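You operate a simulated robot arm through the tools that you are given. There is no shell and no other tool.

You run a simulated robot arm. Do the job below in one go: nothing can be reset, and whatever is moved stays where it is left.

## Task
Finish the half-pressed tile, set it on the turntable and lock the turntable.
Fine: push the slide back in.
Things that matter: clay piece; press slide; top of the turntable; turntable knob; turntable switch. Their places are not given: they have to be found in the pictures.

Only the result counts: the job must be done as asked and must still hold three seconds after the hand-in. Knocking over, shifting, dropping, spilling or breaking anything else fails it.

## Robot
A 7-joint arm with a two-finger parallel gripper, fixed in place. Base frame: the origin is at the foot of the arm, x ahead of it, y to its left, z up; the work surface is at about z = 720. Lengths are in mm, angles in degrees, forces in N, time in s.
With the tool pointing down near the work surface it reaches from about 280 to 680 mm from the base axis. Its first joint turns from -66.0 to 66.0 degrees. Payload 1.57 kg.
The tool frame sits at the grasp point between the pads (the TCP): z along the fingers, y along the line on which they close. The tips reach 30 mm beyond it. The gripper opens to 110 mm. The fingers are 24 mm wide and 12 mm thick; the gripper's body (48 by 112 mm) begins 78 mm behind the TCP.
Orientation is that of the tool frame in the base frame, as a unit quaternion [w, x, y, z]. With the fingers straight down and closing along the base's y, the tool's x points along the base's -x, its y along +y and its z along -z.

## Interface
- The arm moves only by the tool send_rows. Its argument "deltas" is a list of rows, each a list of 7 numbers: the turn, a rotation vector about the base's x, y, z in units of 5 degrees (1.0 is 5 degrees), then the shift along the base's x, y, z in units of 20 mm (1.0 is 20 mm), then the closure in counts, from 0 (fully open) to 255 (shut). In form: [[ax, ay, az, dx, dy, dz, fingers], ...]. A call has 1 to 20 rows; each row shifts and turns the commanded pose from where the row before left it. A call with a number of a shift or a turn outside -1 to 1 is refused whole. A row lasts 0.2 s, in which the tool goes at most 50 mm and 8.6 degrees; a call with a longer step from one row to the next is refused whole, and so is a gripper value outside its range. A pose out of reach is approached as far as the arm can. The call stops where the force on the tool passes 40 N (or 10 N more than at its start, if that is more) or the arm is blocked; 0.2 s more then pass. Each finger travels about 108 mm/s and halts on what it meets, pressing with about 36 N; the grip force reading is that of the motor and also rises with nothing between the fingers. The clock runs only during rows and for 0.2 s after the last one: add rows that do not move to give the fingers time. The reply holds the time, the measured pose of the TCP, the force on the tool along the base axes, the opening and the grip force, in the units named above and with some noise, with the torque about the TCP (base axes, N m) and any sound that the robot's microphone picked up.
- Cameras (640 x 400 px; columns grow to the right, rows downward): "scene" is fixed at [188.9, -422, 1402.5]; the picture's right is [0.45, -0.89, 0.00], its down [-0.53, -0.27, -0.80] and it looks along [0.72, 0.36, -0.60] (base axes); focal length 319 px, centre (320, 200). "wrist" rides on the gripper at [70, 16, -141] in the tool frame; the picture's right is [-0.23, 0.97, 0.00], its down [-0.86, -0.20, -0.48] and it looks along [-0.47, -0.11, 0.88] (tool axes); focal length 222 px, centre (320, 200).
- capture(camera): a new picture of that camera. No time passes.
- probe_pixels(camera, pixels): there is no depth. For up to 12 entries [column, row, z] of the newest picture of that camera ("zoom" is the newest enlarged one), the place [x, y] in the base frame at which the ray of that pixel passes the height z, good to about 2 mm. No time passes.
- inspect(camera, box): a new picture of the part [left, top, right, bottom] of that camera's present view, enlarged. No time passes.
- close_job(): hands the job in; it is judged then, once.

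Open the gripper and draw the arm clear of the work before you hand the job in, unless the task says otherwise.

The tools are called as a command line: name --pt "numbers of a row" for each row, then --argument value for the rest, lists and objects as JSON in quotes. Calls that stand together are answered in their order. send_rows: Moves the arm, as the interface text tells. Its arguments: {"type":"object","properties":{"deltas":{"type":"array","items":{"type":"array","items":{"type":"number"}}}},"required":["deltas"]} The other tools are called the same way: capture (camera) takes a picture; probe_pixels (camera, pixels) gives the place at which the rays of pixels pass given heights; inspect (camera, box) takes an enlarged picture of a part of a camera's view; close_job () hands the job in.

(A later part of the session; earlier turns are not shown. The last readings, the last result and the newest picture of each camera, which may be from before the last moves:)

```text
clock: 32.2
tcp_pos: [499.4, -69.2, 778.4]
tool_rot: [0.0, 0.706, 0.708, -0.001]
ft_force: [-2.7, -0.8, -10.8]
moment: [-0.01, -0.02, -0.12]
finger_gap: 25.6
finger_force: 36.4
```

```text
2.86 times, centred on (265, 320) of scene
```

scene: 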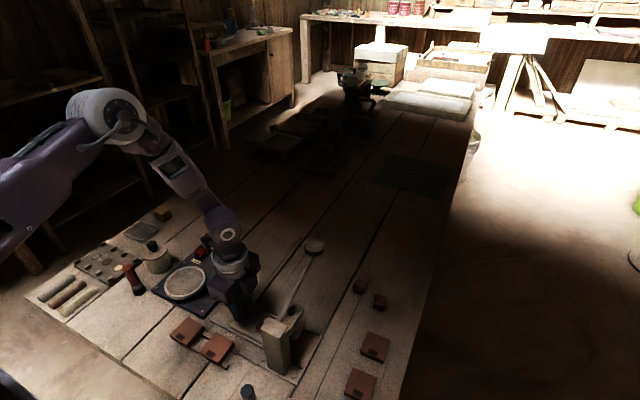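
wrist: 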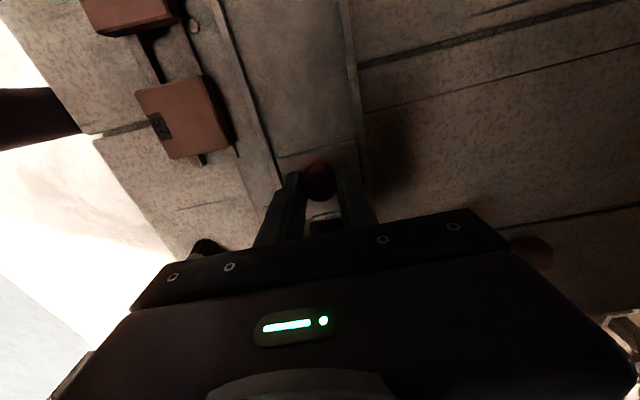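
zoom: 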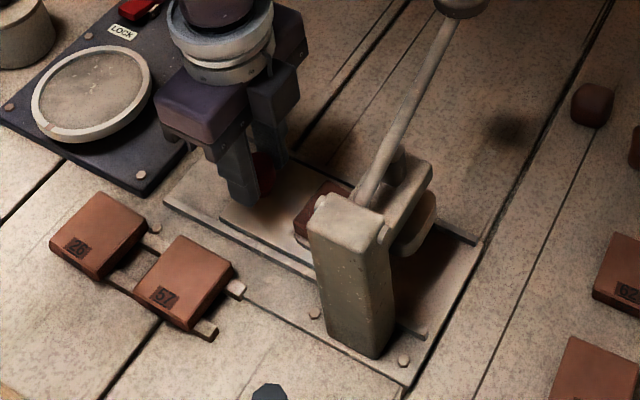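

The slide is coming out with the red-brown clay in it (zoom (320,210)). I'll pull another ~40 mm, watching for the end stop.

send_rows --pt "0 0 0 0 0.4 -0.05 240" --pt "0 0 0 0 0.4 0 240" --pt "0 0 0 0 0.4 0 240" --pt "0 0 0 0 0.4 0 240" --pt "0 0 0 0 0.3 0 240" --pt "0 0 0 0 0 0 240"

inspect --camera "scene" --box '[200, 250, 330, 390]'

capture --camera "wrist"

```text
clock: 33.6
tcp_pos: [499.5, -30.2, 776.7]
tool_rot: [0.0, 0.707, 0.708, 0.0]
ft_force: [-10.2, -0.2, 23.8]
moment: [-0.22, 0.14, 0.04]
finger_gap: 25.5
finger_force: 36.8
```

```text
2.86 times, centred on (265, 320) of scene
```

zoom: 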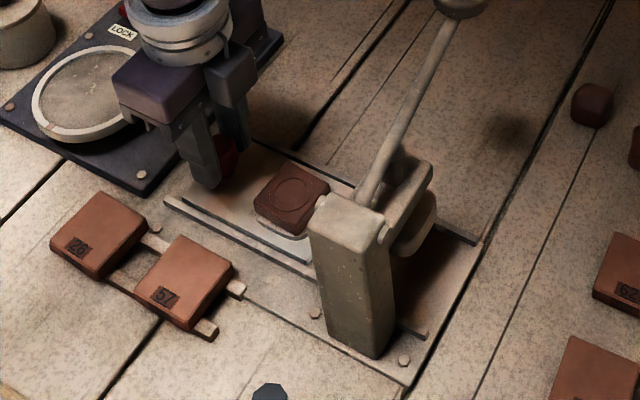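

```text
taken
```

wrist: 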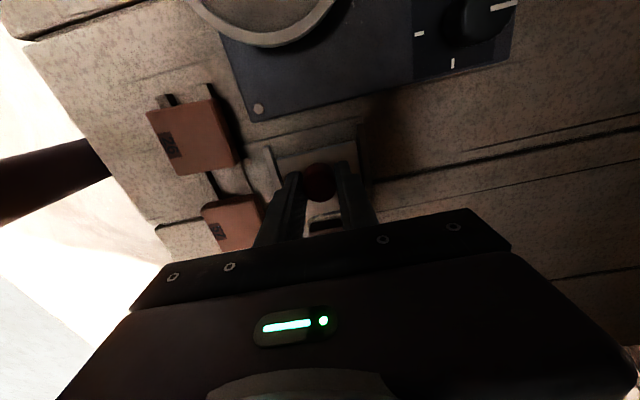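

The tile now shows a round stamped pattern (zoom (295,190)), so it is pressed; it sits in the slide near y≈-100. I'll ease the vertical load, release the knob and rise.

send_rows --pt "0 0 0 0 0 0.05 240" --pt "0 0 0 0 0 0 200" --pt "0 0 0 0 0 0 150" --pt "0 0 0 0 0 0 110" --pt "0 0 0 0 0 0 110" --pt "0 0 0 0 0 0.5 110" --pt "0 0 0 0 0 1 90" --pt "0 0 0 0 0 1 90" --pt "0 0 0 0 0 1 90" --pt "0 0 0 0 -0.7 1 90" --pt "0 0 0 0 -0.7 1 90" --pt "0 0 0 0 -0.7 1 90" --pt "0 0 0 0 -0.7 0 90" --pt "0 0 0 0 -0.7 0 90"

capture --camera "wrist"

inspect --camera "scene" --box '[200, 260, 320, 380]'

```text
clock: 36.6
tcp_pos: [500.7, -103.1, 907.7]
tool_rot: [-0.001, 0.706, 0.708, -0.002]
ft_force: [-0.5, 0.6, 0.1]
moment: [-0.03, -0.01, -0.04]
finger_gap: 71.0
finger_force: 0.0
```

```text
taken
```

wrist: 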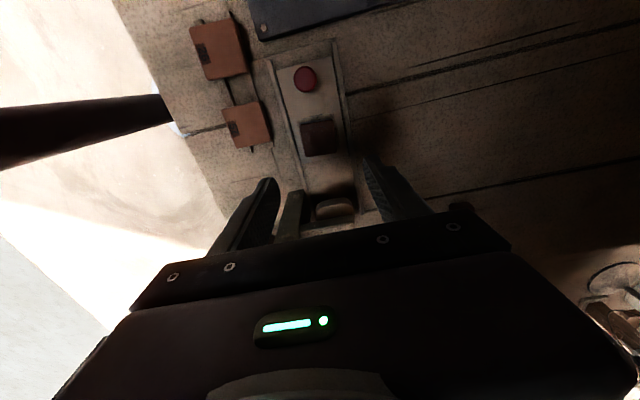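

```text
3.33 times, centred on (260, 320) of scene
```

zoom: 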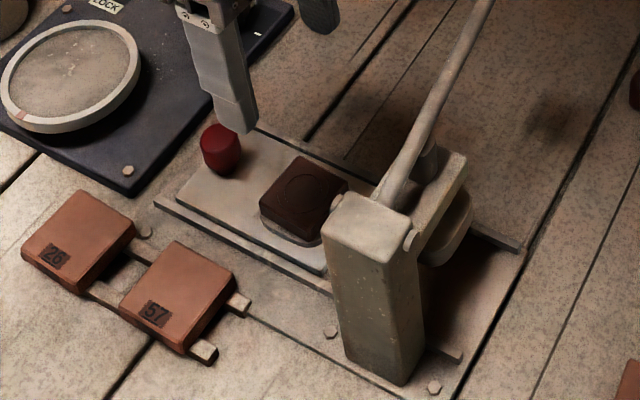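

inspect --camera "wrist" --box '[270, 50, 370, 190]'

probe_pixels --camera "wrist" --pixels '[[319, 139, 740], [319, 139, 750], [319, 139, 760], [304, 79, 770]]'

```text
2.86 times, centred on (320, 120) of wrist
```

zoom: 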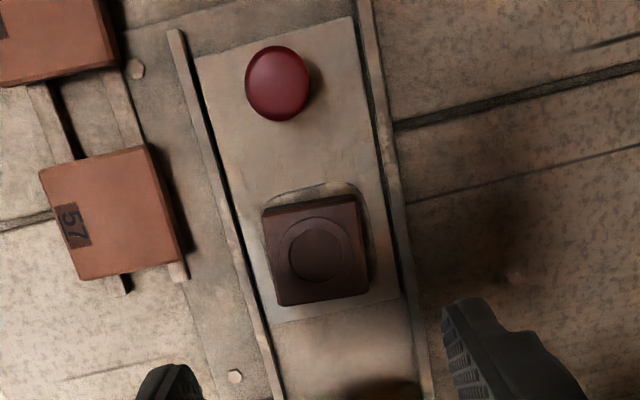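

```text
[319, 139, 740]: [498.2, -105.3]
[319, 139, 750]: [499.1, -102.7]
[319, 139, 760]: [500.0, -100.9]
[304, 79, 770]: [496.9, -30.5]
```

The stamped tile sits in the recess at zoom (318,252). I'll probe its corners to find the grasp centre, width and angle.

probe_pixels --camera "zoom" --pixels '[[264, 215, 755], [356, 202, 755], [369, 294, 755], [280, 304, 755], [318, 254, 755], [262, 195, 738], [355, 182, 738], [380, 300, 738], [270, 320, 738]]'

inspect --camera "scene" --box '[235, 290, 295, 350]'

```text
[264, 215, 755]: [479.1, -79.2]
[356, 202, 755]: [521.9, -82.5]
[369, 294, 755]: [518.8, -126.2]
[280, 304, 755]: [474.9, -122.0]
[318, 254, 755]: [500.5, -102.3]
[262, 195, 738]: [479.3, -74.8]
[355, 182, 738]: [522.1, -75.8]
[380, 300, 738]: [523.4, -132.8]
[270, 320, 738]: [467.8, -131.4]
```

```text
6.67 times, centred on (265, 320) of scene
```

zoom: 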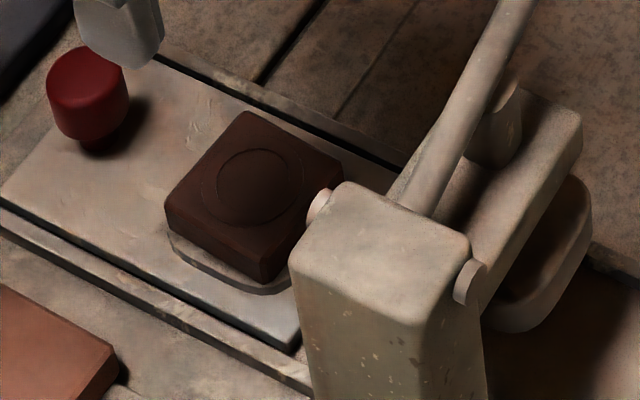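

The tile is ~43 mm square, turned about -5° and centred near (499,-102). I'll check its height by probing the scene zoom.

probe_pixels --camera "zoom" --pixels '[[258, 187, 745], [258, 187, 750], [258, 187, 755], [258, 187, 760], [258, 187, 765], [165, 210, 755], [245, 112, 755], [343, 158, 755], [265, 258, 755], [265, 285, 738]]'

```text
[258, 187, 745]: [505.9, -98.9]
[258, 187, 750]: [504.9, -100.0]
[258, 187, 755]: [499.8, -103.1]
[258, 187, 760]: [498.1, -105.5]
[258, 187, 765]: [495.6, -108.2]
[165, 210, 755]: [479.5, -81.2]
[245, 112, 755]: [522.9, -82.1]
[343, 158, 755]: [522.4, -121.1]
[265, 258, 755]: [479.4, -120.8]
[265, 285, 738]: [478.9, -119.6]
```

Both cameras agree: tile top at z≈755, centre (500,-102.5), standing ~17 mm proud of the slide. I'll descend to TCP z≈774 with a 54 mm opening and close on it along x.

send_rows --pt "0 0 0 0 0.03 -1 130" --pt "0 0 0 0 0 -1 130" --pt "0 0 0 0 0 -1 130" --pt "0 0 0 0 0 -1 130" --pt "0 0 0 0 0 -1 130" --pt "0 0 0 0 0 -1 130" --pt "0 0 0 0 0 -0.4 130"

inspect --camera "wrist" --box '[250, 80, 400, 240]'

inspect --camera "scene" --box '[210, 260, 310, 370]'

```text
clock: 38.2
tcp_pos: [500.6, -102.5, 779.6]
tool_rot: [0.0, 0.707, 0.707, -0.001]
ft_force: [0.1, 0.1, -0.2]
moment: [0.0, -0.02, 0.02]
finger_gap: 53.7
finger_force: 0.0
```

```text
2.50 times, centred on (325, 160) of wrist
```

zoom: 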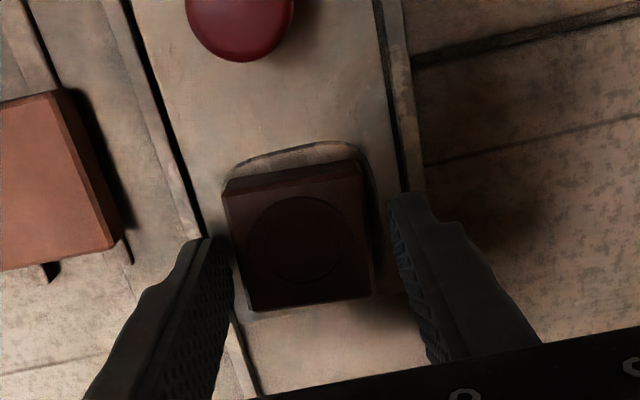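

```text
3.64 times, centred on (260, 315) of scene
```

zoom: 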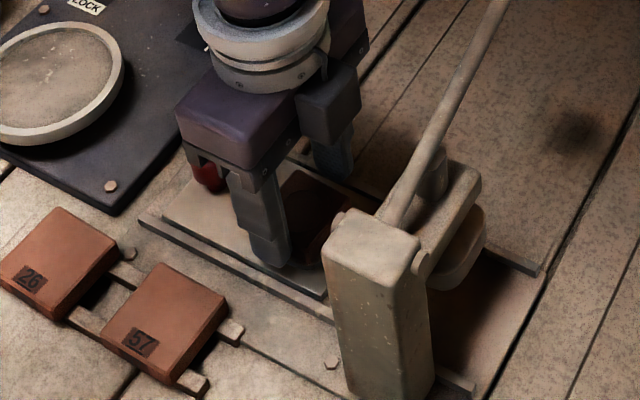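

The tile is between the fingers with a few mm to spare each side. Lowering 6 mm more and closing.

send_rows --pt "0 0 0 -0.05 0 -0.3 130" --pt "0 0 0 0 0 0 140" --pt "0 0 0 0 0 0 155" --pt "0 0 0 0 0 0 175" --pt "0 0 0 0 0 0 190" --pt "0 0 0 0 0 0 190"

inspect --camera "wrist" --box '[250, 80, 400, 240]'

```text
clock: 39.6
tcp_pos: [498.8, -102.7, 772.7]
tool_rot: [-0.001, 0.706, 0.708, -0.001]
ft_force: [-0.3, -0.6, 0.5]
moment: [-0.02, 0.0, -0.01]
finger_gap: 43.0
finger_force: 36.3
```

```text
2.50 times, centred on (325, 160) of wrist
```

zoom: 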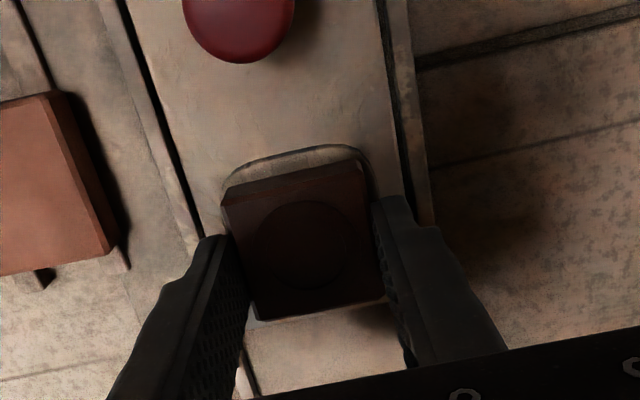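

The tile is gripped (gap 43.0 mm, 36 N). I'll lift straight up and look.

send_rows --pt "0 0 0 0 0 0.2 195" --pt "0 0 0 0 0 0.3 195" --pt "0 0 0 0 0 0.5 195" --pt "0 0 0 0 0 0.8 195" --pt "0 0 0 0 0 0.8 195" --pt "0 0 0 0 0 0.8 195" --pt "0 0 0 0 0 0.8 195" --pt "0 0 0 0 0 0 195"

capture --camera "wrist"

inspect --camera "scene" --box '[150, 220, 310, 370]'

```text
clock: 41.5
tcp_pos: [500.0, -101.0, 858.1]
tool_rot: [0.0, 0.706, 0.708, -0.001]
ft_force: [-0.3, 0.9, -0.8]
moment: [-0.01, 0.02, -0.02]
finger_gap: 42.9
finger_force: 35.9
```

```text
taken
```

wrist: 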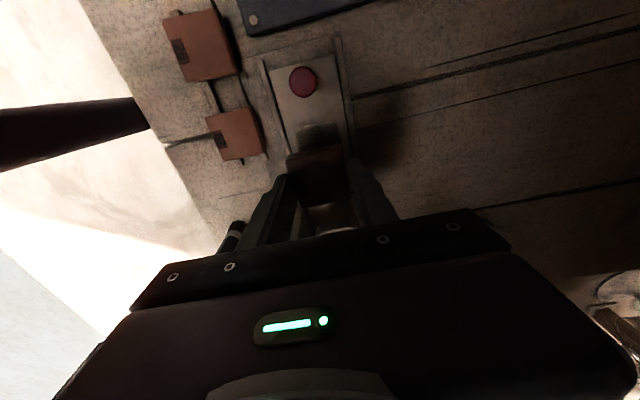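

```text
2.67 times, centred on (230, 295) of scene
```

zoom: 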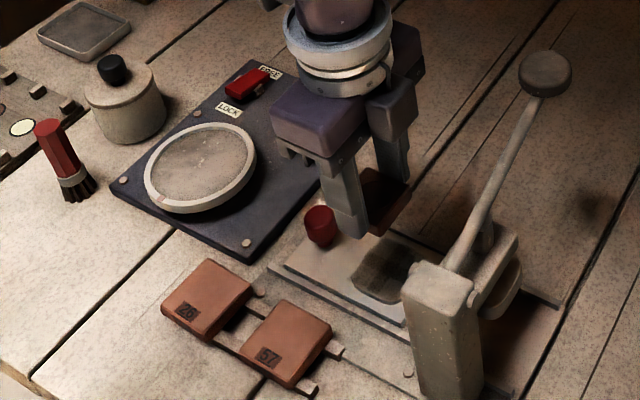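

The tile is out of the recess (empty at zoom (385,270)) and held level. I'll carry it over the turntable at z≈890 to about (505,123) and measure the turntable top from there.

send_rows --pt "0 0 0 0 0 0.8 195" --pt "0 0 0 0 0 0.8 195" --pt "0 0 0 0.02 0.6 0 195" --pt "0 0 0 0.02 0.8 0 195" --pt "0 0 0 0.02 0.8 0 195" --pt "0 0 0 0.02 0.8 0 195" --pt "0 0 0 0.02 0.8 0 195" --pt "0 0 0 0.02 0.8 0 195" --pt "0 0 0 0.02 0.8 0 195" --pt "0 0 0 0.02 0.8 0 195" --pt "0 0 0 0.02 0.8 0 195" --pt "0 0 0 0 0.8 0 195" --pt "0 0 0 0 0.6 0 195" --pt "0 0 0 0 0 0 195"

capture --camera "wrist"

capture --camera "scene"

```text
clock: 44.5
tcp_pos: [503.2, 65.6, 889.6]
tool_rot: [0.0, 0.707, 0.707, -0.001]
ft_force: [-0.2, -0.1, 0.4]
moment: [0.01, 0.01, -0.01]
finger_gap: 43.2
finger_force: 36.1
```

```text
taken
```

wrist: 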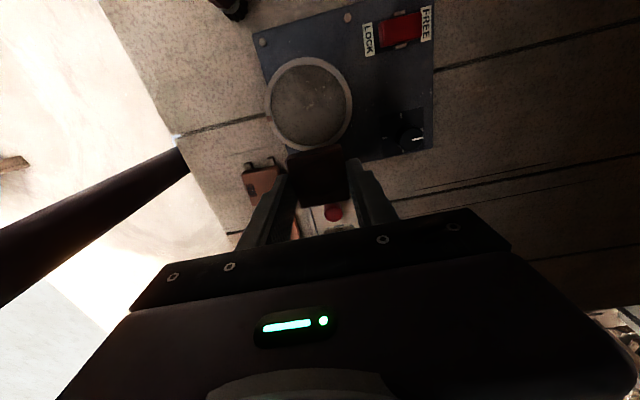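

```text
taken
```

scene: 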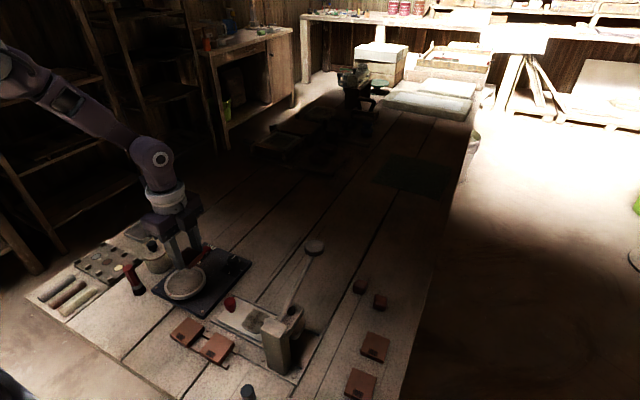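

I am at y≈66, and the turntable is in clear view at wrist (310,103). I'll zoom in and probe its rim to get the centre.

inspect --camera "wrist" --box '[240, 0, 450, 170]'

inspect --camera "scene" --box '[140, 225, 260, 325]'

```text
2.35 times, centred on (345, 85) of wrist
```

zoom: 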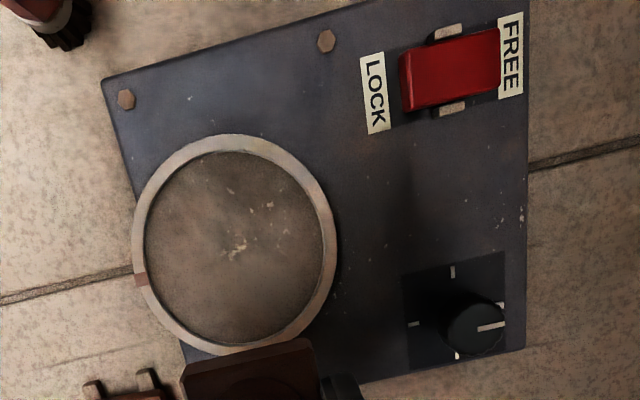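

```text
4.00 times, centred on (200, 275) of scene
```

zoom: 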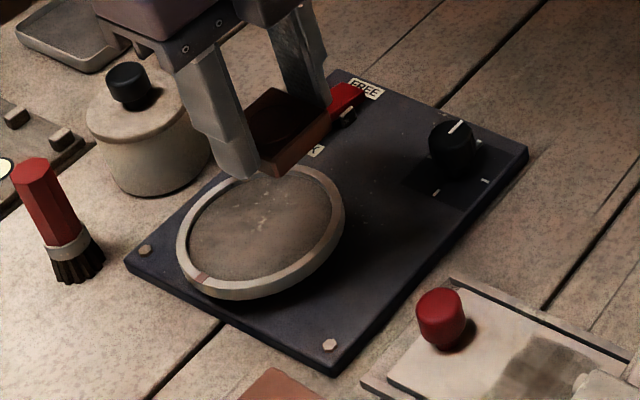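

The rocker's LOCK end is raised (currently FREE). I'll triangulate the turntable surface using the white splotch (wrist (311,104), scene zoom (262,225)) and rim points.

probe_pixels --camera "zoom" --pixels '[[262, 222, 735], [262, 222, 745], [262, 222, 755], [262, 222, 765], [177, 235, 745], [344, 210, 745], [260, 165, 745], [235, 300, 745], [262, 230, 755]]'

probe_pixels --camera "wrist" --pixels '[[311, 104, 735], [311, 104, 745], [311, 104, 755], [311, 104, 765], [265.5, 105, 750], [352, 104, 750], [306, 57.5, 750], [384, 50, 750], [412, 47, 745], [388, 55, 755]]'

```text
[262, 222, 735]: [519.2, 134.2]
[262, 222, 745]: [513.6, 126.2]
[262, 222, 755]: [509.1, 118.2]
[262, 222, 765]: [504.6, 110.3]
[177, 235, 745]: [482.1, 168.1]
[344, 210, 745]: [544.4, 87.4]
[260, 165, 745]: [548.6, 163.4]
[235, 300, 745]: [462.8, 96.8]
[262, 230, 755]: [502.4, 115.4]
```

```text
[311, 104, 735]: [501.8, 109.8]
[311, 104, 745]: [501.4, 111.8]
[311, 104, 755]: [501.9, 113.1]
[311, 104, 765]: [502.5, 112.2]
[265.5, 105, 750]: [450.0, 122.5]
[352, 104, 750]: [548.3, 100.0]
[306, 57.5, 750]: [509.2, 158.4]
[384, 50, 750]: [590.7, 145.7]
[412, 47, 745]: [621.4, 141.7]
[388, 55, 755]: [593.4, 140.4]
```

The rim estimates suggest the turntable top is raised (z≈765) with centre near (500,112). I'll zoom in closer on both views to refine this.

inspect --camera "wrist" --box '[260, 50, 360, 150]'

probe_pixels --camera "zoom" --pixels '[[320, 200, 765]]'

inspect --camera "scene" --box '[180, 260, 230, 305]'

probe_pixels --camera "zoom" --pixels '[[320, 200, 765]]'

```text
4.00 times, centred on (310, 100) of wrist
```

zoom: 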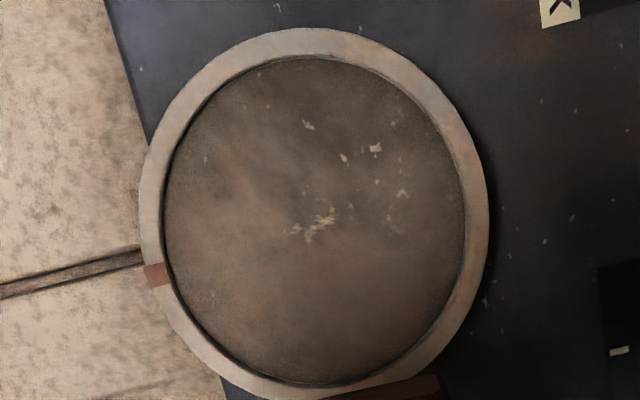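

```text
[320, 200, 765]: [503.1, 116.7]
```

```text
8.89 times, centred on (205, 282) of scene
```

zoom: 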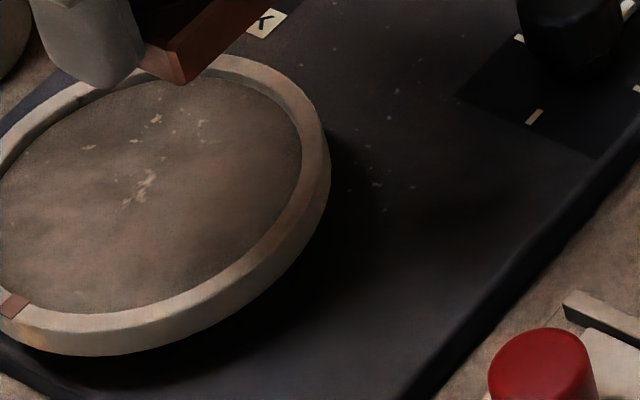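

```text
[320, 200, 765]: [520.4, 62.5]
```

Matching the main white splotch: wrist (309.5,105.5) versus scene zoom (145,187). Probing both at several heights.

probe_pixels --camera "zoom" --pixels '[[145, 187, 745], [145, 187, 750], [145, 187, 755], [145, 187, 760], [145, 187, 765], [145, 187, 770], [15, 305, 765], [15, 305, 755]]'

probe_pixels --camera "wrist" --pixels '[[309.5, 105.5, 745], [309.5, 105.5, 755], [309.5, 105.5, 765], [269, 119, 765], [269, 119, 755], [266, 107, 765], [352, 104, 765], [307, 57, 765], [308, 148, 765]]'

```text
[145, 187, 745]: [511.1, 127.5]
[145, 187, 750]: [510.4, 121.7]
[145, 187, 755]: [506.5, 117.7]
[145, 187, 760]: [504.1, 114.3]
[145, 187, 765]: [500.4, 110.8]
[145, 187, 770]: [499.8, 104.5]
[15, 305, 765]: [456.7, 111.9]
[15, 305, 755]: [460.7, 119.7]
```

```text
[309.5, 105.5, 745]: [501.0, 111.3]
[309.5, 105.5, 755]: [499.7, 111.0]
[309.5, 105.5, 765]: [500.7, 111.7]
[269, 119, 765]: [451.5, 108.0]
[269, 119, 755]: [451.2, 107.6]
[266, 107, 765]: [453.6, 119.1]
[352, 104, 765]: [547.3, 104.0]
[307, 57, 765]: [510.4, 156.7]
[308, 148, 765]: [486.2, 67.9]
```

The turntable surface is at z≈764 with its centre at about (499.5,112) and inner radius ~40. I'll move above it and descend to TCP z≈815, then approach gently.

send_rows --pt "0 0 0 -0.06 0.77 0 195" --pt "0 0 0 -0.06 0.77 0 195" --pt "0 0 0 -0.05 0.77 0 195" --pt "0 0 0 0 0 -0.7 195" --pt "0 0 0 0 0 -0.8 195" --pt "0 0 0 0 0 -0.8 195" --pt "0 0 0 0 0 -0.8 195" --pt "0 0 0 0 0 -0.6 195" --pt "0 0 0 0 0 0 195"

capture --camera "wrist"

inspect --camera "scene" --box '[140, 240, 240, 320]'

```text
clock: 46.5
tcp_pos: [500.4, 113.0, 815.9]
tool_rot: [-0.001, 0.706, 0.708, 0.0]
ft_force: [-0.5, 0.0, -0.3]
moment: [-0.02, -0.01, -0.03]
finger_gap: 42.6
finger_force: 36.4
```

```text
taken
```

wrist: 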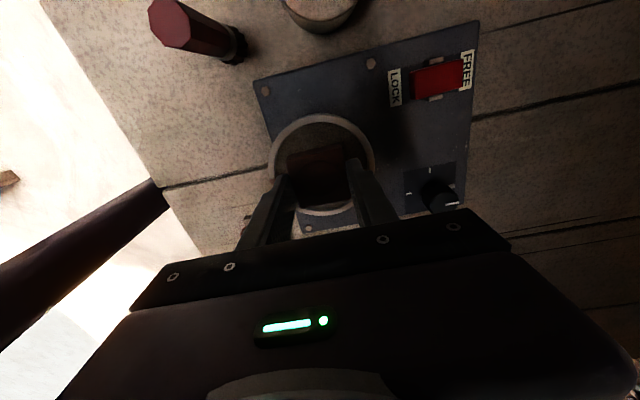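

```text
5.00 times, centred on (190, 280) of scene
```

zoom: 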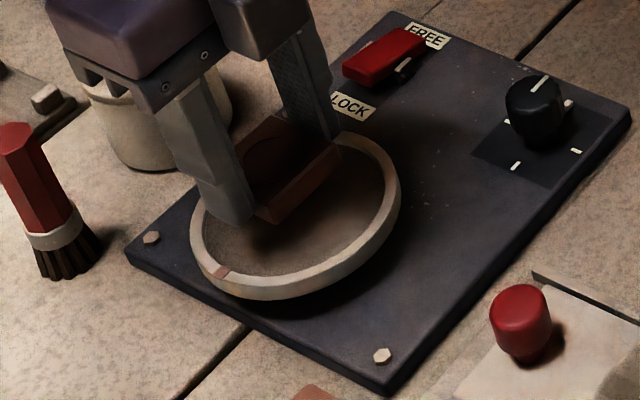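

The tile hovers over the turntable dish, well centred. I'll lower in small steps and watch for contact force.

send_rows --pt "0 0 0 -0.05 -0.05 -0.2 195" --pt "0 0 0 0 0 -0.2 195" --pt "0 0 0 0 0 -0.1 195"

```text
clock: 47.2
tcp_pos: [498.5, 111.1, 806.6]
tool_rot: [0.0, 0.706, 0.708, 0.0]
ft_force: [0.3, -0.6, -0.6]
moment: [0.05, 0.0, -0.02]
finger_gap: 43.0
finger_force: 36.2
```

No contact yet at TCP z=806.6. Continuing down gently.

send_rows --pt "0 0 0 0 0 -0.1 195" --pt "0 0 0 0 0 -0.1 195"

inspect --camera "scene" --box '[150, 250, 220, 310]'

```text
clock: 47.9
tcp_pos: [498.5, 111.7, 801.9]
tool_rot: [0.0, 0.707, 0.708, -0.001]
ft_force: [0.0, 0.2, -0.7]
moment: [-0.01, -0.03, 0.0]
finger_gap: 43.2
finger_force: 35.8
```

```text
6.67 times, centred on (185, 280) of scene
```

zoom: 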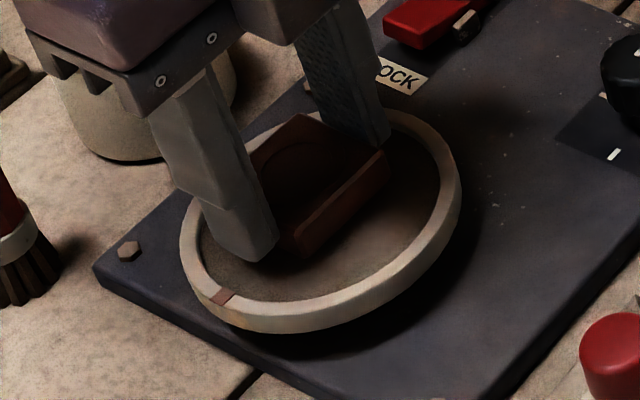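

Tile is close to the surface but not touching (no force). Lowering another 3 mm.

send_rows --pt "0 0 0 0 0 -0.08 195" --pt "0 0 0 0 0 -0.08 195"

```text
clock: 48.5
tcp_pos: [498.0, 111.2, 799.1]
tool_rot: [-0.001, 0.707, 0.707, -0.001]
ft_force: [-0.1, -0.5, -0.6]
moment: [0.02, -0.01, 0.02]
finger_gap: 42.9
finger_force: 36.5
```

Still free at z=799.1; another 3 mm.

send_rows --pt "0 0 0 0 0 -0.07 195" --pt "0 0 0 0 0 -0.07 195"

inspect --camera "scene" --box '[160, 260, 210, 300]'

```text
clock: 49.0
tcp_pos: [498.2, 111.1, 794.6]
tool_rot: [0.0, 0.706, 0.708, -0.001]
ft_force: [0.6, -0.7, 0.4]
moment: [0.03, -0.02, 0.0]
finger_gap: 43.1
finger_force: 36.3
```

```text
10.00 times, centred on (185, 280) of scene
```

zoom: 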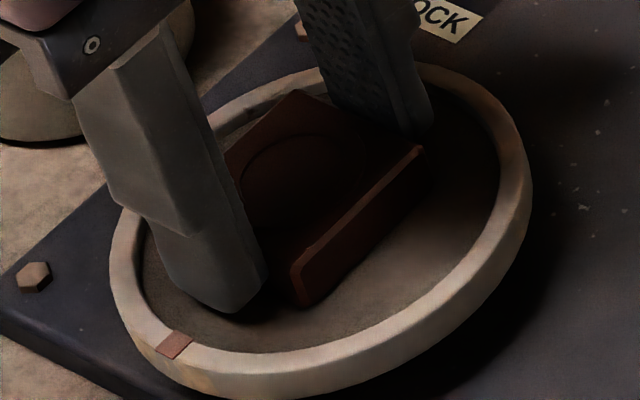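

The fingertips and tile bottom are nearly level with the dish. Lowering 1 mm at a time until contact shows.

send_rows --pt "0 0 0 0 0 -0.05 195" --pt "0 0 0 0 0 -0.05 195"

```text
clock: 49.6
tcp_pos: [498.0, 110.6, 793.2]
tool_rot: [0.001, 0.707, 0.707, 0.001]
ft_force: [-2.8, -2.5, 28.9]
moment: [-0.02, 0.09, -0.01]
finger_gap: 43.1
finger_force: 36.0
```

Contact: 28.9 N upward at z=793.2. I'll ease up 0.8 mm, open just to 46 mm (so the fingers don't touch the rim), and rise slowly.

send_rows --pt "0 0 0 0 0 0.04 195" --pt "0 0 0 0 0 0 170" --pt "0 0 0 0 0 0 160" --pt "0 0 0 0 0 0 148" --pt "0 0 0 0 0 0 148" --pt "0 0 0 0 0 0 148"

inspect --camera "scene" --box '[160, 260, 210, 300]'

inspect --camera "wrist" --box '[240, 90, 400, 230]'

```text
clock: 51.0
tcp_pos: [498.1, 111.3, 794.6]
tool_rot: [-0.001, 0.707, 0.707, -0.001]
ft_force: [0.1, 1.0, -0.8]
moment: [0.01, -0.01, 0.0]
finger_gap: 46.2
finger_force: 0.0
```

```text
10.00 times, centred on (185, 280) of scene
```

zoom: 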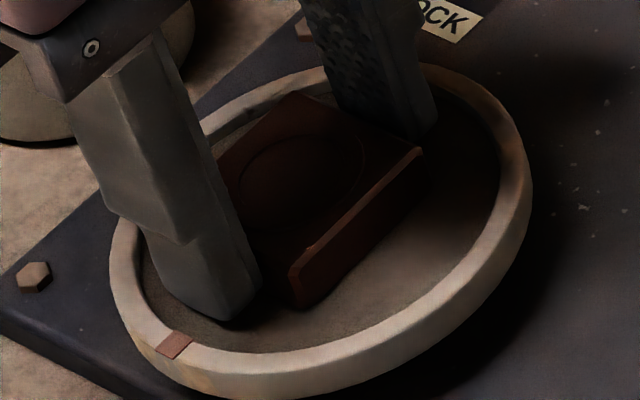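

```text
2.86 times, centred on (320, 160) of wrist
```

zoom: 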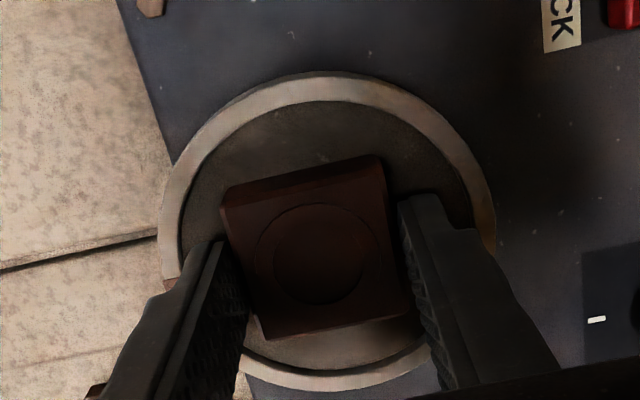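

The tile stands free in the dish and the fingers are clear of the rim. I'll rise straight up slowly, then check the tile stayed put.

send_rows --pt "0 0 0 0 0 0.2 148" --pt "0 0 0 0 0 0.3 148" --pt "0 0 0 0 0 0.4 148" --pt "0 0 0 0 0 0.6 130" --pt "0 0 0 0 0 1 116" --pt "0 0 0 0 0 1 116" --pt "0 0 0 0 0 1 116" --pt "0 0 0 0 0 1 116"

capture --camera "wrist"

inspect --camera "scene" --box '[150, 230, 300, 370]'

```text
clock: 52.9
tcp_pos: [499.6, 112.5, 906.1]
tool_rot: [-0.001, 0.706, 0.708, -0.001]
ft_force: [1.0, 0.0, 0.1]
moment: [-0.02, -0.01, -0.02]
finger_gap: 59.8
finger_force: 0.0
```

```text
taken
```

wrist: 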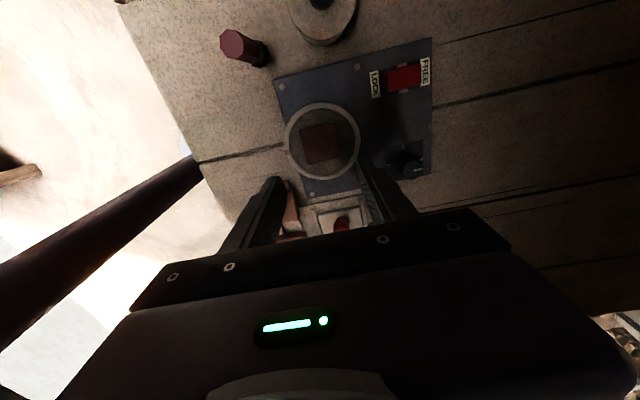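

```text
2.86 times, centred on (225, 300) of scene
```

zoom: 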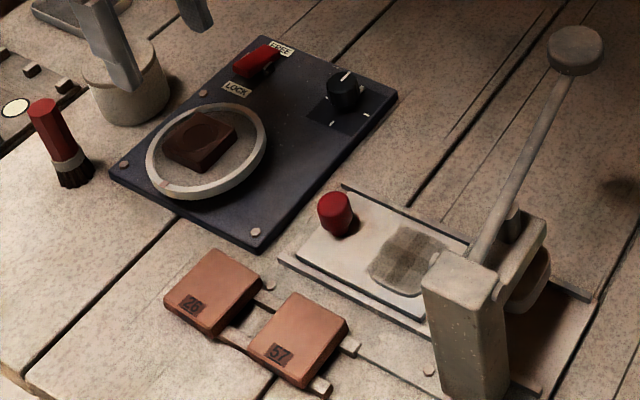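

The tile sits in the dish at scene zoom (200,140). I'll look closer at it and at the switch from above.

inspect --camera "wrist" --box '[270, 30, 440, 190]'

inspect --camera "scene" --box '[155, 235, 265, 315]'

```text
2.50 times, centred on (355, 110) of wrist
```

zoom: 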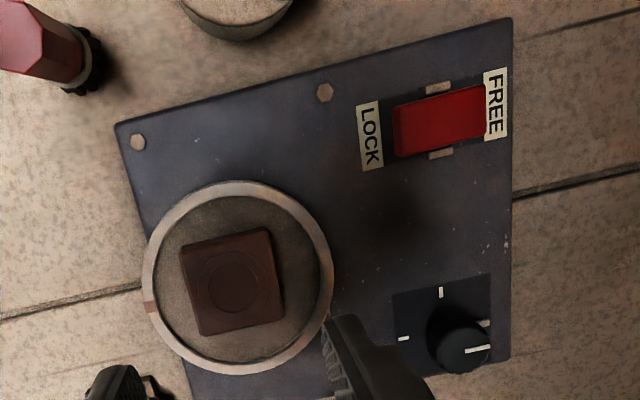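

```text
5.00 times, centred on (210, 275) of scene
```

zoom: 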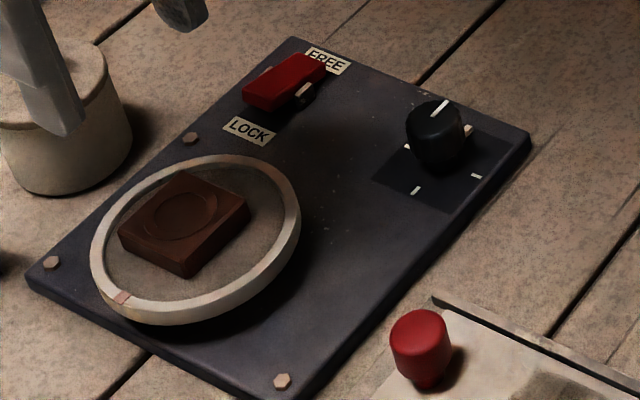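

The tile lies flat and centred. Now I'll triangulate the rocker's LOCK end: wrist (384,73)-(386,93) versus scene zoom (246,84)-(278,98).

probe_pixels --camera "wrist" --pixels '[[384.2, 72.8, 745], [384.2, 72.8, 760], [385.8, 92.8, 745], [385.8, 92.8, 760], [421, 65, 740], [421, 65, 750], [421.8, 83, 740], [421.8, 83, 750], [403, 79, 750]]'

probe_pixels --camera "zoom" --pixels '[[246, 84, 745], [246, 84, 760], [278, 98, 745], [278, 98, 760], [325, 66, 740], [325, 66, 750], [287, 53, 740], [287, 53, 750]]'

inspect --camera "scene" --box '[190, 235, 230, 270]'

```text
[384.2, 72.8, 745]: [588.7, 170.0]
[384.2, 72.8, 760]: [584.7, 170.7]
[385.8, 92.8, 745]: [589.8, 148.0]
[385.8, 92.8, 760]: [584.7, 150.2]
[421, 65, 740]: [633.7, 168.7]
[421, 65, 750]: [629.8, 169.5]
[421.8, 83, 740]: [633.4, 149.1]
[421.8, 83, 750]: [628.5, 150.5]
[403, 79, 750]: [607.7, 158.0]
```

```text
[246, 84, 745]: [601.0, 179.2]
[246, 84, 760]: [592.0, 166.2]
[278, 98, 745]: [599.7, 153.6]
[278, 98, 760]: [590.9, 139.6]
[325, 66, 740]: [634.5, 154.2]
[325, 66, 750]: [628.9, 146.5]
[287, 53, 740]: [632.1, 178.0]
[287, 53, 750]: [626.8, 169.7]
```

```text
11.43 times, centred on (210, 252) of scene
```

zoom: 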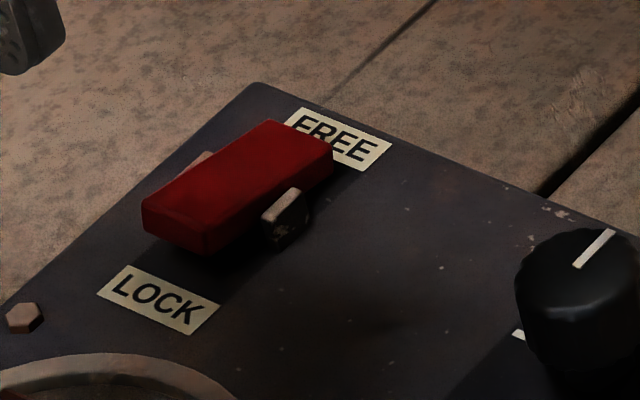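

probe_pixels --camera "zoom" --pixels '[[143, 205, 745], [143, 205, 755], [143, 205, 765], [207, 234, 745], [207, 234, 755], [207, 234, 765], [268, 120, 745], [268, 120, 755], [332, 150, 745], [332, 150, 755], [207, 255, 735], [207, 255, 745]]'

inspect --camera "wrist" --box '[365, 50, 435, 110]'

```text
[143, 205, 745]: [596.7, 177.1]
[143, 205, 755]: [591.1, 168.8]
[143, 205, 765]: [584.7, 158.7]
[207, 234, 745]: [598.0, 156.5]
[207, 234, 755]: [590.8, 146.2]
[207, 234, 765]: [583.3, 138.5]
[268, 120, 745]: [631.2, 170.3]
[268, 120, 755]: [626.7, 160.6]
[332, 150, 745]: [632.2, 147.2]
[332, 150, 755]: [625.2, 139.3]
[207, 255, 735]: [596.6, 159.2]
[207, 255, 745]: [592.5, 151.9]
```

```text
6.67 times, centred on (400, 80) of wrist
```

zoom: 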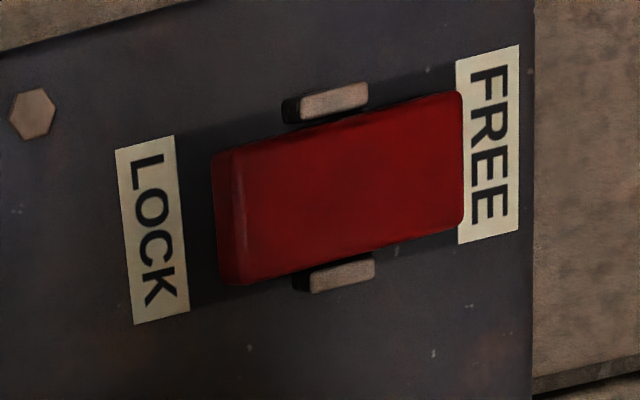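

probe_pixels --camera "zoom" --pixels '[[237, 150, 750], [237, 150, 755], [237, 150, 760], [250, 283, 750], [250, 283, 755], [250, 283, 760], [460, 95, 745], [463, 220, 745], [345, 188, 750], [270, 210, 755], [325, 100, 745], [335, 275, 745]]'

```text
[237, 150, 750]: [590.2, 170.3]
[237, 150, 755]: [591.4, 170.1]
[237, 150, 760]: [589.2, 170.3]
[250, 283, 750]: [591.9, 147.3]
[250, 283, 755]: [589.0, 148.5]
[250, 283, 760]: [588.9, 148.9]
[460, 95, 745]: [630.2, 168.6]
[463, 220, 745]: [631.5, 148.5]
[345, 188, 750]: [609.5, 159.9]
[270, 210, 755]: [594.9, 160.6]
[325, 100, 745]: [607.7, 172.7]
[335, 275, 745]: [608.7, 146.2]
```

The rocker's LOCK end top edge is at x≈590, y 148–170, z≈754; the pivot is near x=610. I'll close the fingers, move over (587,159) and descend to just above it.

send_rows --pt "0 0 0 0.875 0.465 0 255" --pt "0 0 0 0.875 0.465 0 255" --pt "0 0 0 0.875 0.465 0 255" --pt "0 0 0 0.875 0.465 0 255" --pt "0 0 0 0.875 0.465 0 255" --pt "0 0 0 0 0 -1 255" --pt "0 0 0 0 0 -1 255" --pt "0 0 0 0 0 -1 255" --pt "0 0 0 0 0 -1 255" --pt "0 0 0 0 0 -1 255" --pt "0 0 0 0 0 -0.3 255"

capture --camera "wrist"

inspect --camera "scene" --box '[160, 210, 260, 300]'

```text
clock: 55.2
tcp_pos: [585.6, 158.1, 796.6]
tool_rot: [0.0, 0.706, 0.708, 0.0]
ft_force: [-0.4, -0.2, -1.0]
moment: [-0.01, 0.0, -0.01]
finger_gap: 0.0
finger_force: 21.3
```

```text
taken
```

wrist: 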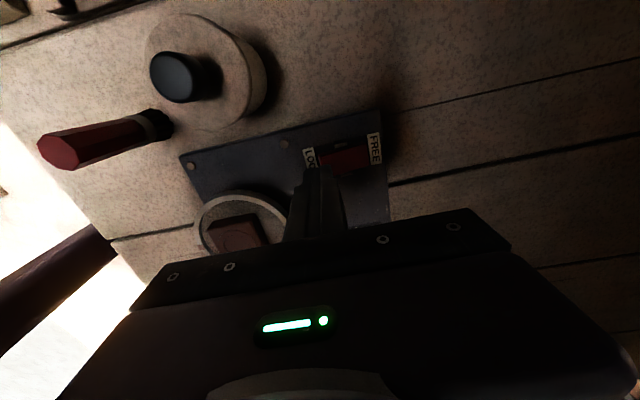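

```text
4.44 times, centred on (210, 255) of scene
```

zoom: 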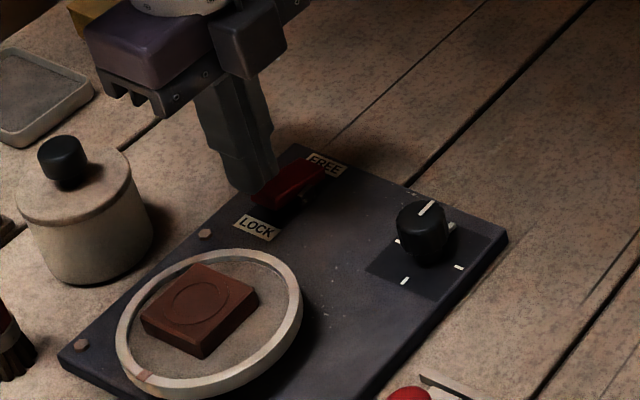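

The fingertips hover over the LOCK end of the rocker. Pressing down in small steps toward tip z≈745.

send_rows --pt "0 0 0 0.05 0.05 -0.3 255" --pt "0 0 0 0 0 -0.3 255" --pt "0 0 0 0 0 -0.2 255" --pt "0 0 0 0 0 -0.2 255"

inspect --camera "scene" --box '[180, 225, 240, 275]'

```text
clock: 56.2
tcp_pos: [586.7, 159.5, 778.6]
tool_rot: [0.0, 0.707, 0.708, 0.0]
ft_force: [-0.1, -1.3, 0.0]
moment: [-0.02, -0.03, 0.02]
finger_gap: 0.0
finger_force: 21.2
```

```text
8.00 times, centred on (210, 250) of scene
```

zoom: 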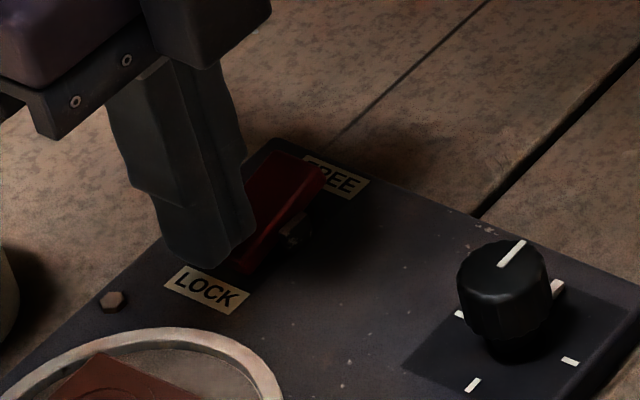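

The rocker looks to be tipping over (FREE end now higher), force near 0. I'll press a few mm more to seat it fully.

send_rows --pt "0 0 0 0 0 -0.15 255" --pt "0 0 0 0 0 -0.1 255" --pt "0 0 0 0 0 -0.1 255" --pt "0 0 0 0 0 0 255"

inspect --camera "scene" --box '[180, 225, 240, 275]'

```text
clock: 56.8
tcp_pos: [587.0, 158.6, 777.1]
tool_rot: [-0.001, 0.706, 0.708, -0.001]
ft_force: [-8.9, -2.7, 15.3]
moment: [-0.06, 0.09, -0.08]
finger_gap: 0.0
finger_force: 21.0
stopped in row 2: the force on the tool passed its limit at 47 N (the readings are from after the stop); the commanded pose is now the measured one
```

```text
8.00 times, centred on (210, 250) of scene
```

zoom: 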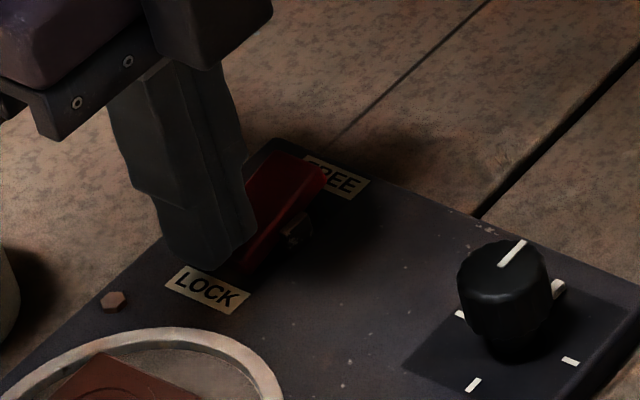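

The press stopped hard at 47 N, so the rocker is at its end. I'll rise and check that it stays on the LOCK side.

send_rows --pt "0 0 0 0 0 0.3 255" --pt "0 0 0 0 0 0.8 255" --pt "0 0 0 0 0 1 255" --pt "0 0 0 0 0 1 255" --pt "0 0 0 0 0 1 255" --pt "0 0 0 0 0 1 255" --pt "0 0 0 0 0 1 255" --pt "0 0 0 -0.8 -0.6 0 255" --pt "0 0 0 -0.8 -0.6 0 255" --pt "0 0 0 -0.8 -0.6 0 255"

capture --camera "wrist"

inspect --camera "scene" --box '[160, 225, 260, 300]'

```text
clock: 59.0
tcp_pos: [539.0, 124.4, 898.6]
tool_rot: [0.0, 0.707, 0.708, -0.002]
ft_force: [-0.3, 0.0, -0.3]
moment: [-0.01, -0.05, -0.01]
finger_gap: 0.0
finger_force: 20.7
```

```text
taken
```

wrist: 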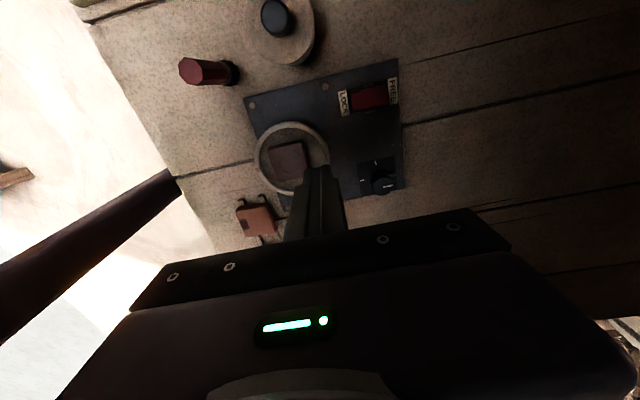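

```text
5.33 times, centred on (210, 262) of scene
```

zoom: 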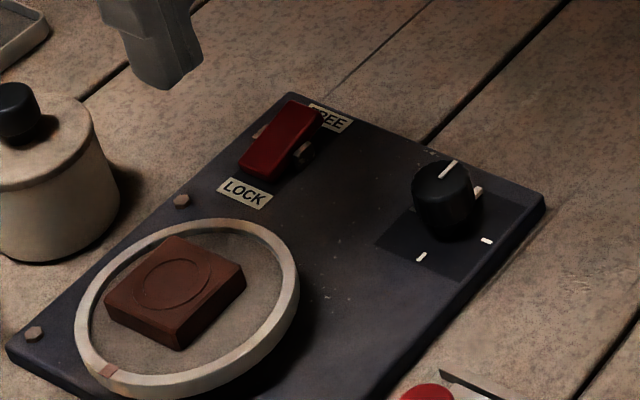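

The rocker is now on LOCK (its FREE end is raised). Next I'll move over the slide's red knob, around (499.5,-30.5), with fingers open 60 mm.

send_rows --pt "0 0 0 -0.245 -0.97 0 255" --pt "0 0 0 -0.245 -0.97 0 255" --pt "0 0 0 -0.245 -0.97 0 200" --pt "0 0 0 -0.245 -0.97 0 116" --pt "0 0 0 -0.245 -0.97 0 116" --pt "0 0 0 -0.245 -0.97 0 116" --pt "0 0 0 -0.245 -0.97 0 116" --pt "0 0 0 -0.245 -0.97 0 116" --pt "0 0 0 0 0 0 116"

capture --camera "wrist"

inspect --camera "scene" --box '[160, 225, 310, 365]'

```text
clock: 61.0
tcp_pos: [501.5, -30.7, 896.4]
tool_rot: [0.0, 0.706, 0.708, -0.001]
ft_force: [-0.5, 0.1, 0.3]
moment: [0.0, 0.0, 0.0]
finger_gap: 59.8
finger_force: 0.0
```

```text
taken
```

wrist: 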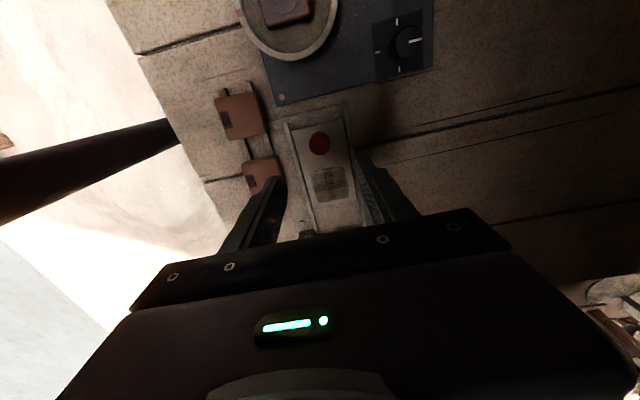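

```text
2.86 times, centred on (235, 295) of scene
```

zoom: 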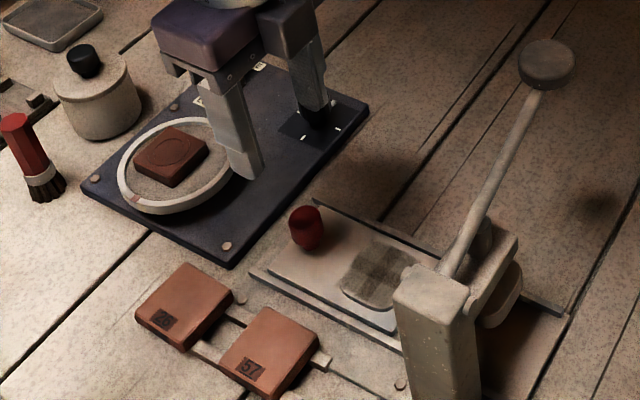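

The red knob at wrist (320,143) is right between the fingers. Descending to z≈778 and gripping it.

send_rows --pt "0 0 0 -0.05 0 -1 116" --pt "0 0 0 0 0 -1 116" --pt "0 0 0 0 0 -1 116" --pt "0 0 0 0 0 -1 116" --pt "0 0 0 0 0 -1 116" --pt "0 0 0 0 0 -0.9 116" --pt "0 0 0 0 0 0 150" --pt "0 0 0 0 0 0 190" --pt "0 0 0 0 0 0 220" --pt "0 0 0 0 0 0 240" --pt "0 0 0 0 0 0 240"

```text
clock: 63.4
tcp_pos: [500.2, -31.9, 781.2]
tool_rot: [-0.001, 0.706, 0.708, 0.0]
ft_force: [-3.9, -0.5, -7.7]
moment: [-0.07, -0.42, -0.01]
finger_gap: 25.4
finger_force: 37.0
```

The knob is gripped (gap 25.4 mm). Pushing the slide back in along -y, 90 mm first.

send_rows --pt "0 0 0 0 -0.3 0 240" --pt "0 0 0 0 -0.6 0 240" --pt "0 0 0 0 -0.6 0 240" --pt "0 0 0 0 -0.6 0 240" --pt "0 0 0 0 -0.6 0 240" --pt "0 0 0 0 -0.6 0 240" --pt "0 0 0 0 -0.6 0 240" --pt "0 0 0 0 -0.6 0 240" --pt "0 0 0 0 0 0 240"

inspect --camera "scene" --box '[200, 240, 340, 390]'

```text
clock: 65.4
tcp_pos: [498.9, -122.0, 781.1]
tool_rot: [-0.001, 0.706, 0.708, 0.0]
ft_force: [-5.6, 0.2, -1.6]
moment: [0.73, -0.21, 0.03]
finger_gap: 25.3
finger_force: 37.0
```

```text
2.67 times, centred on (270, 315) of scene
```

zoom: 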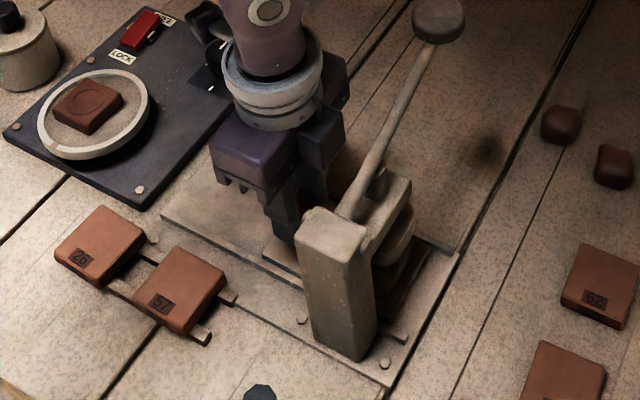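

The slide is at y≈-122 at the knob; originally it was about -130. I'll push the rest in small steps until it meets its stop.

send_rows --pt "0 0 0 0 -0.2 0 240" --pt "0 0 0 0 -0.15 0 240" --pt "0 0 0 0 -0.1 0 240" --pt "0 0 0 0 0 0 240"

```text
clock: 66.4
tcp_pos: [500.4, -131.4, 780.8]
tool_rot: [0.0, 0.707, 0.707, -0.001]
ft_force: [2.9, -0.4, -16.0]
moment: [-0.35, -0.52, 0.07]
finger_gap: 25.5
finger_force: 36.3
```

At y=-131.4, the same as when I first gripped it. I'll try a little further to feel whether a stop is there.

send_rows --pt "0 0 0 0 -0.08 -0.03 240" --pt "0 0 0 0 -0.08 0 240" --pt "0 0 0 0 0 0 240"

```text
clock: 67.2
tcp_pos: [499.9, -133.0, 780.5]
tool_rot: [-0.002, 0.706, 0.708, 0.001]
ft_force: [0.1, 17.2, 0.3]
moment: [0.54, -0.41, -0.01]
finger_gap: 25.6
finger_force: 36.3
```

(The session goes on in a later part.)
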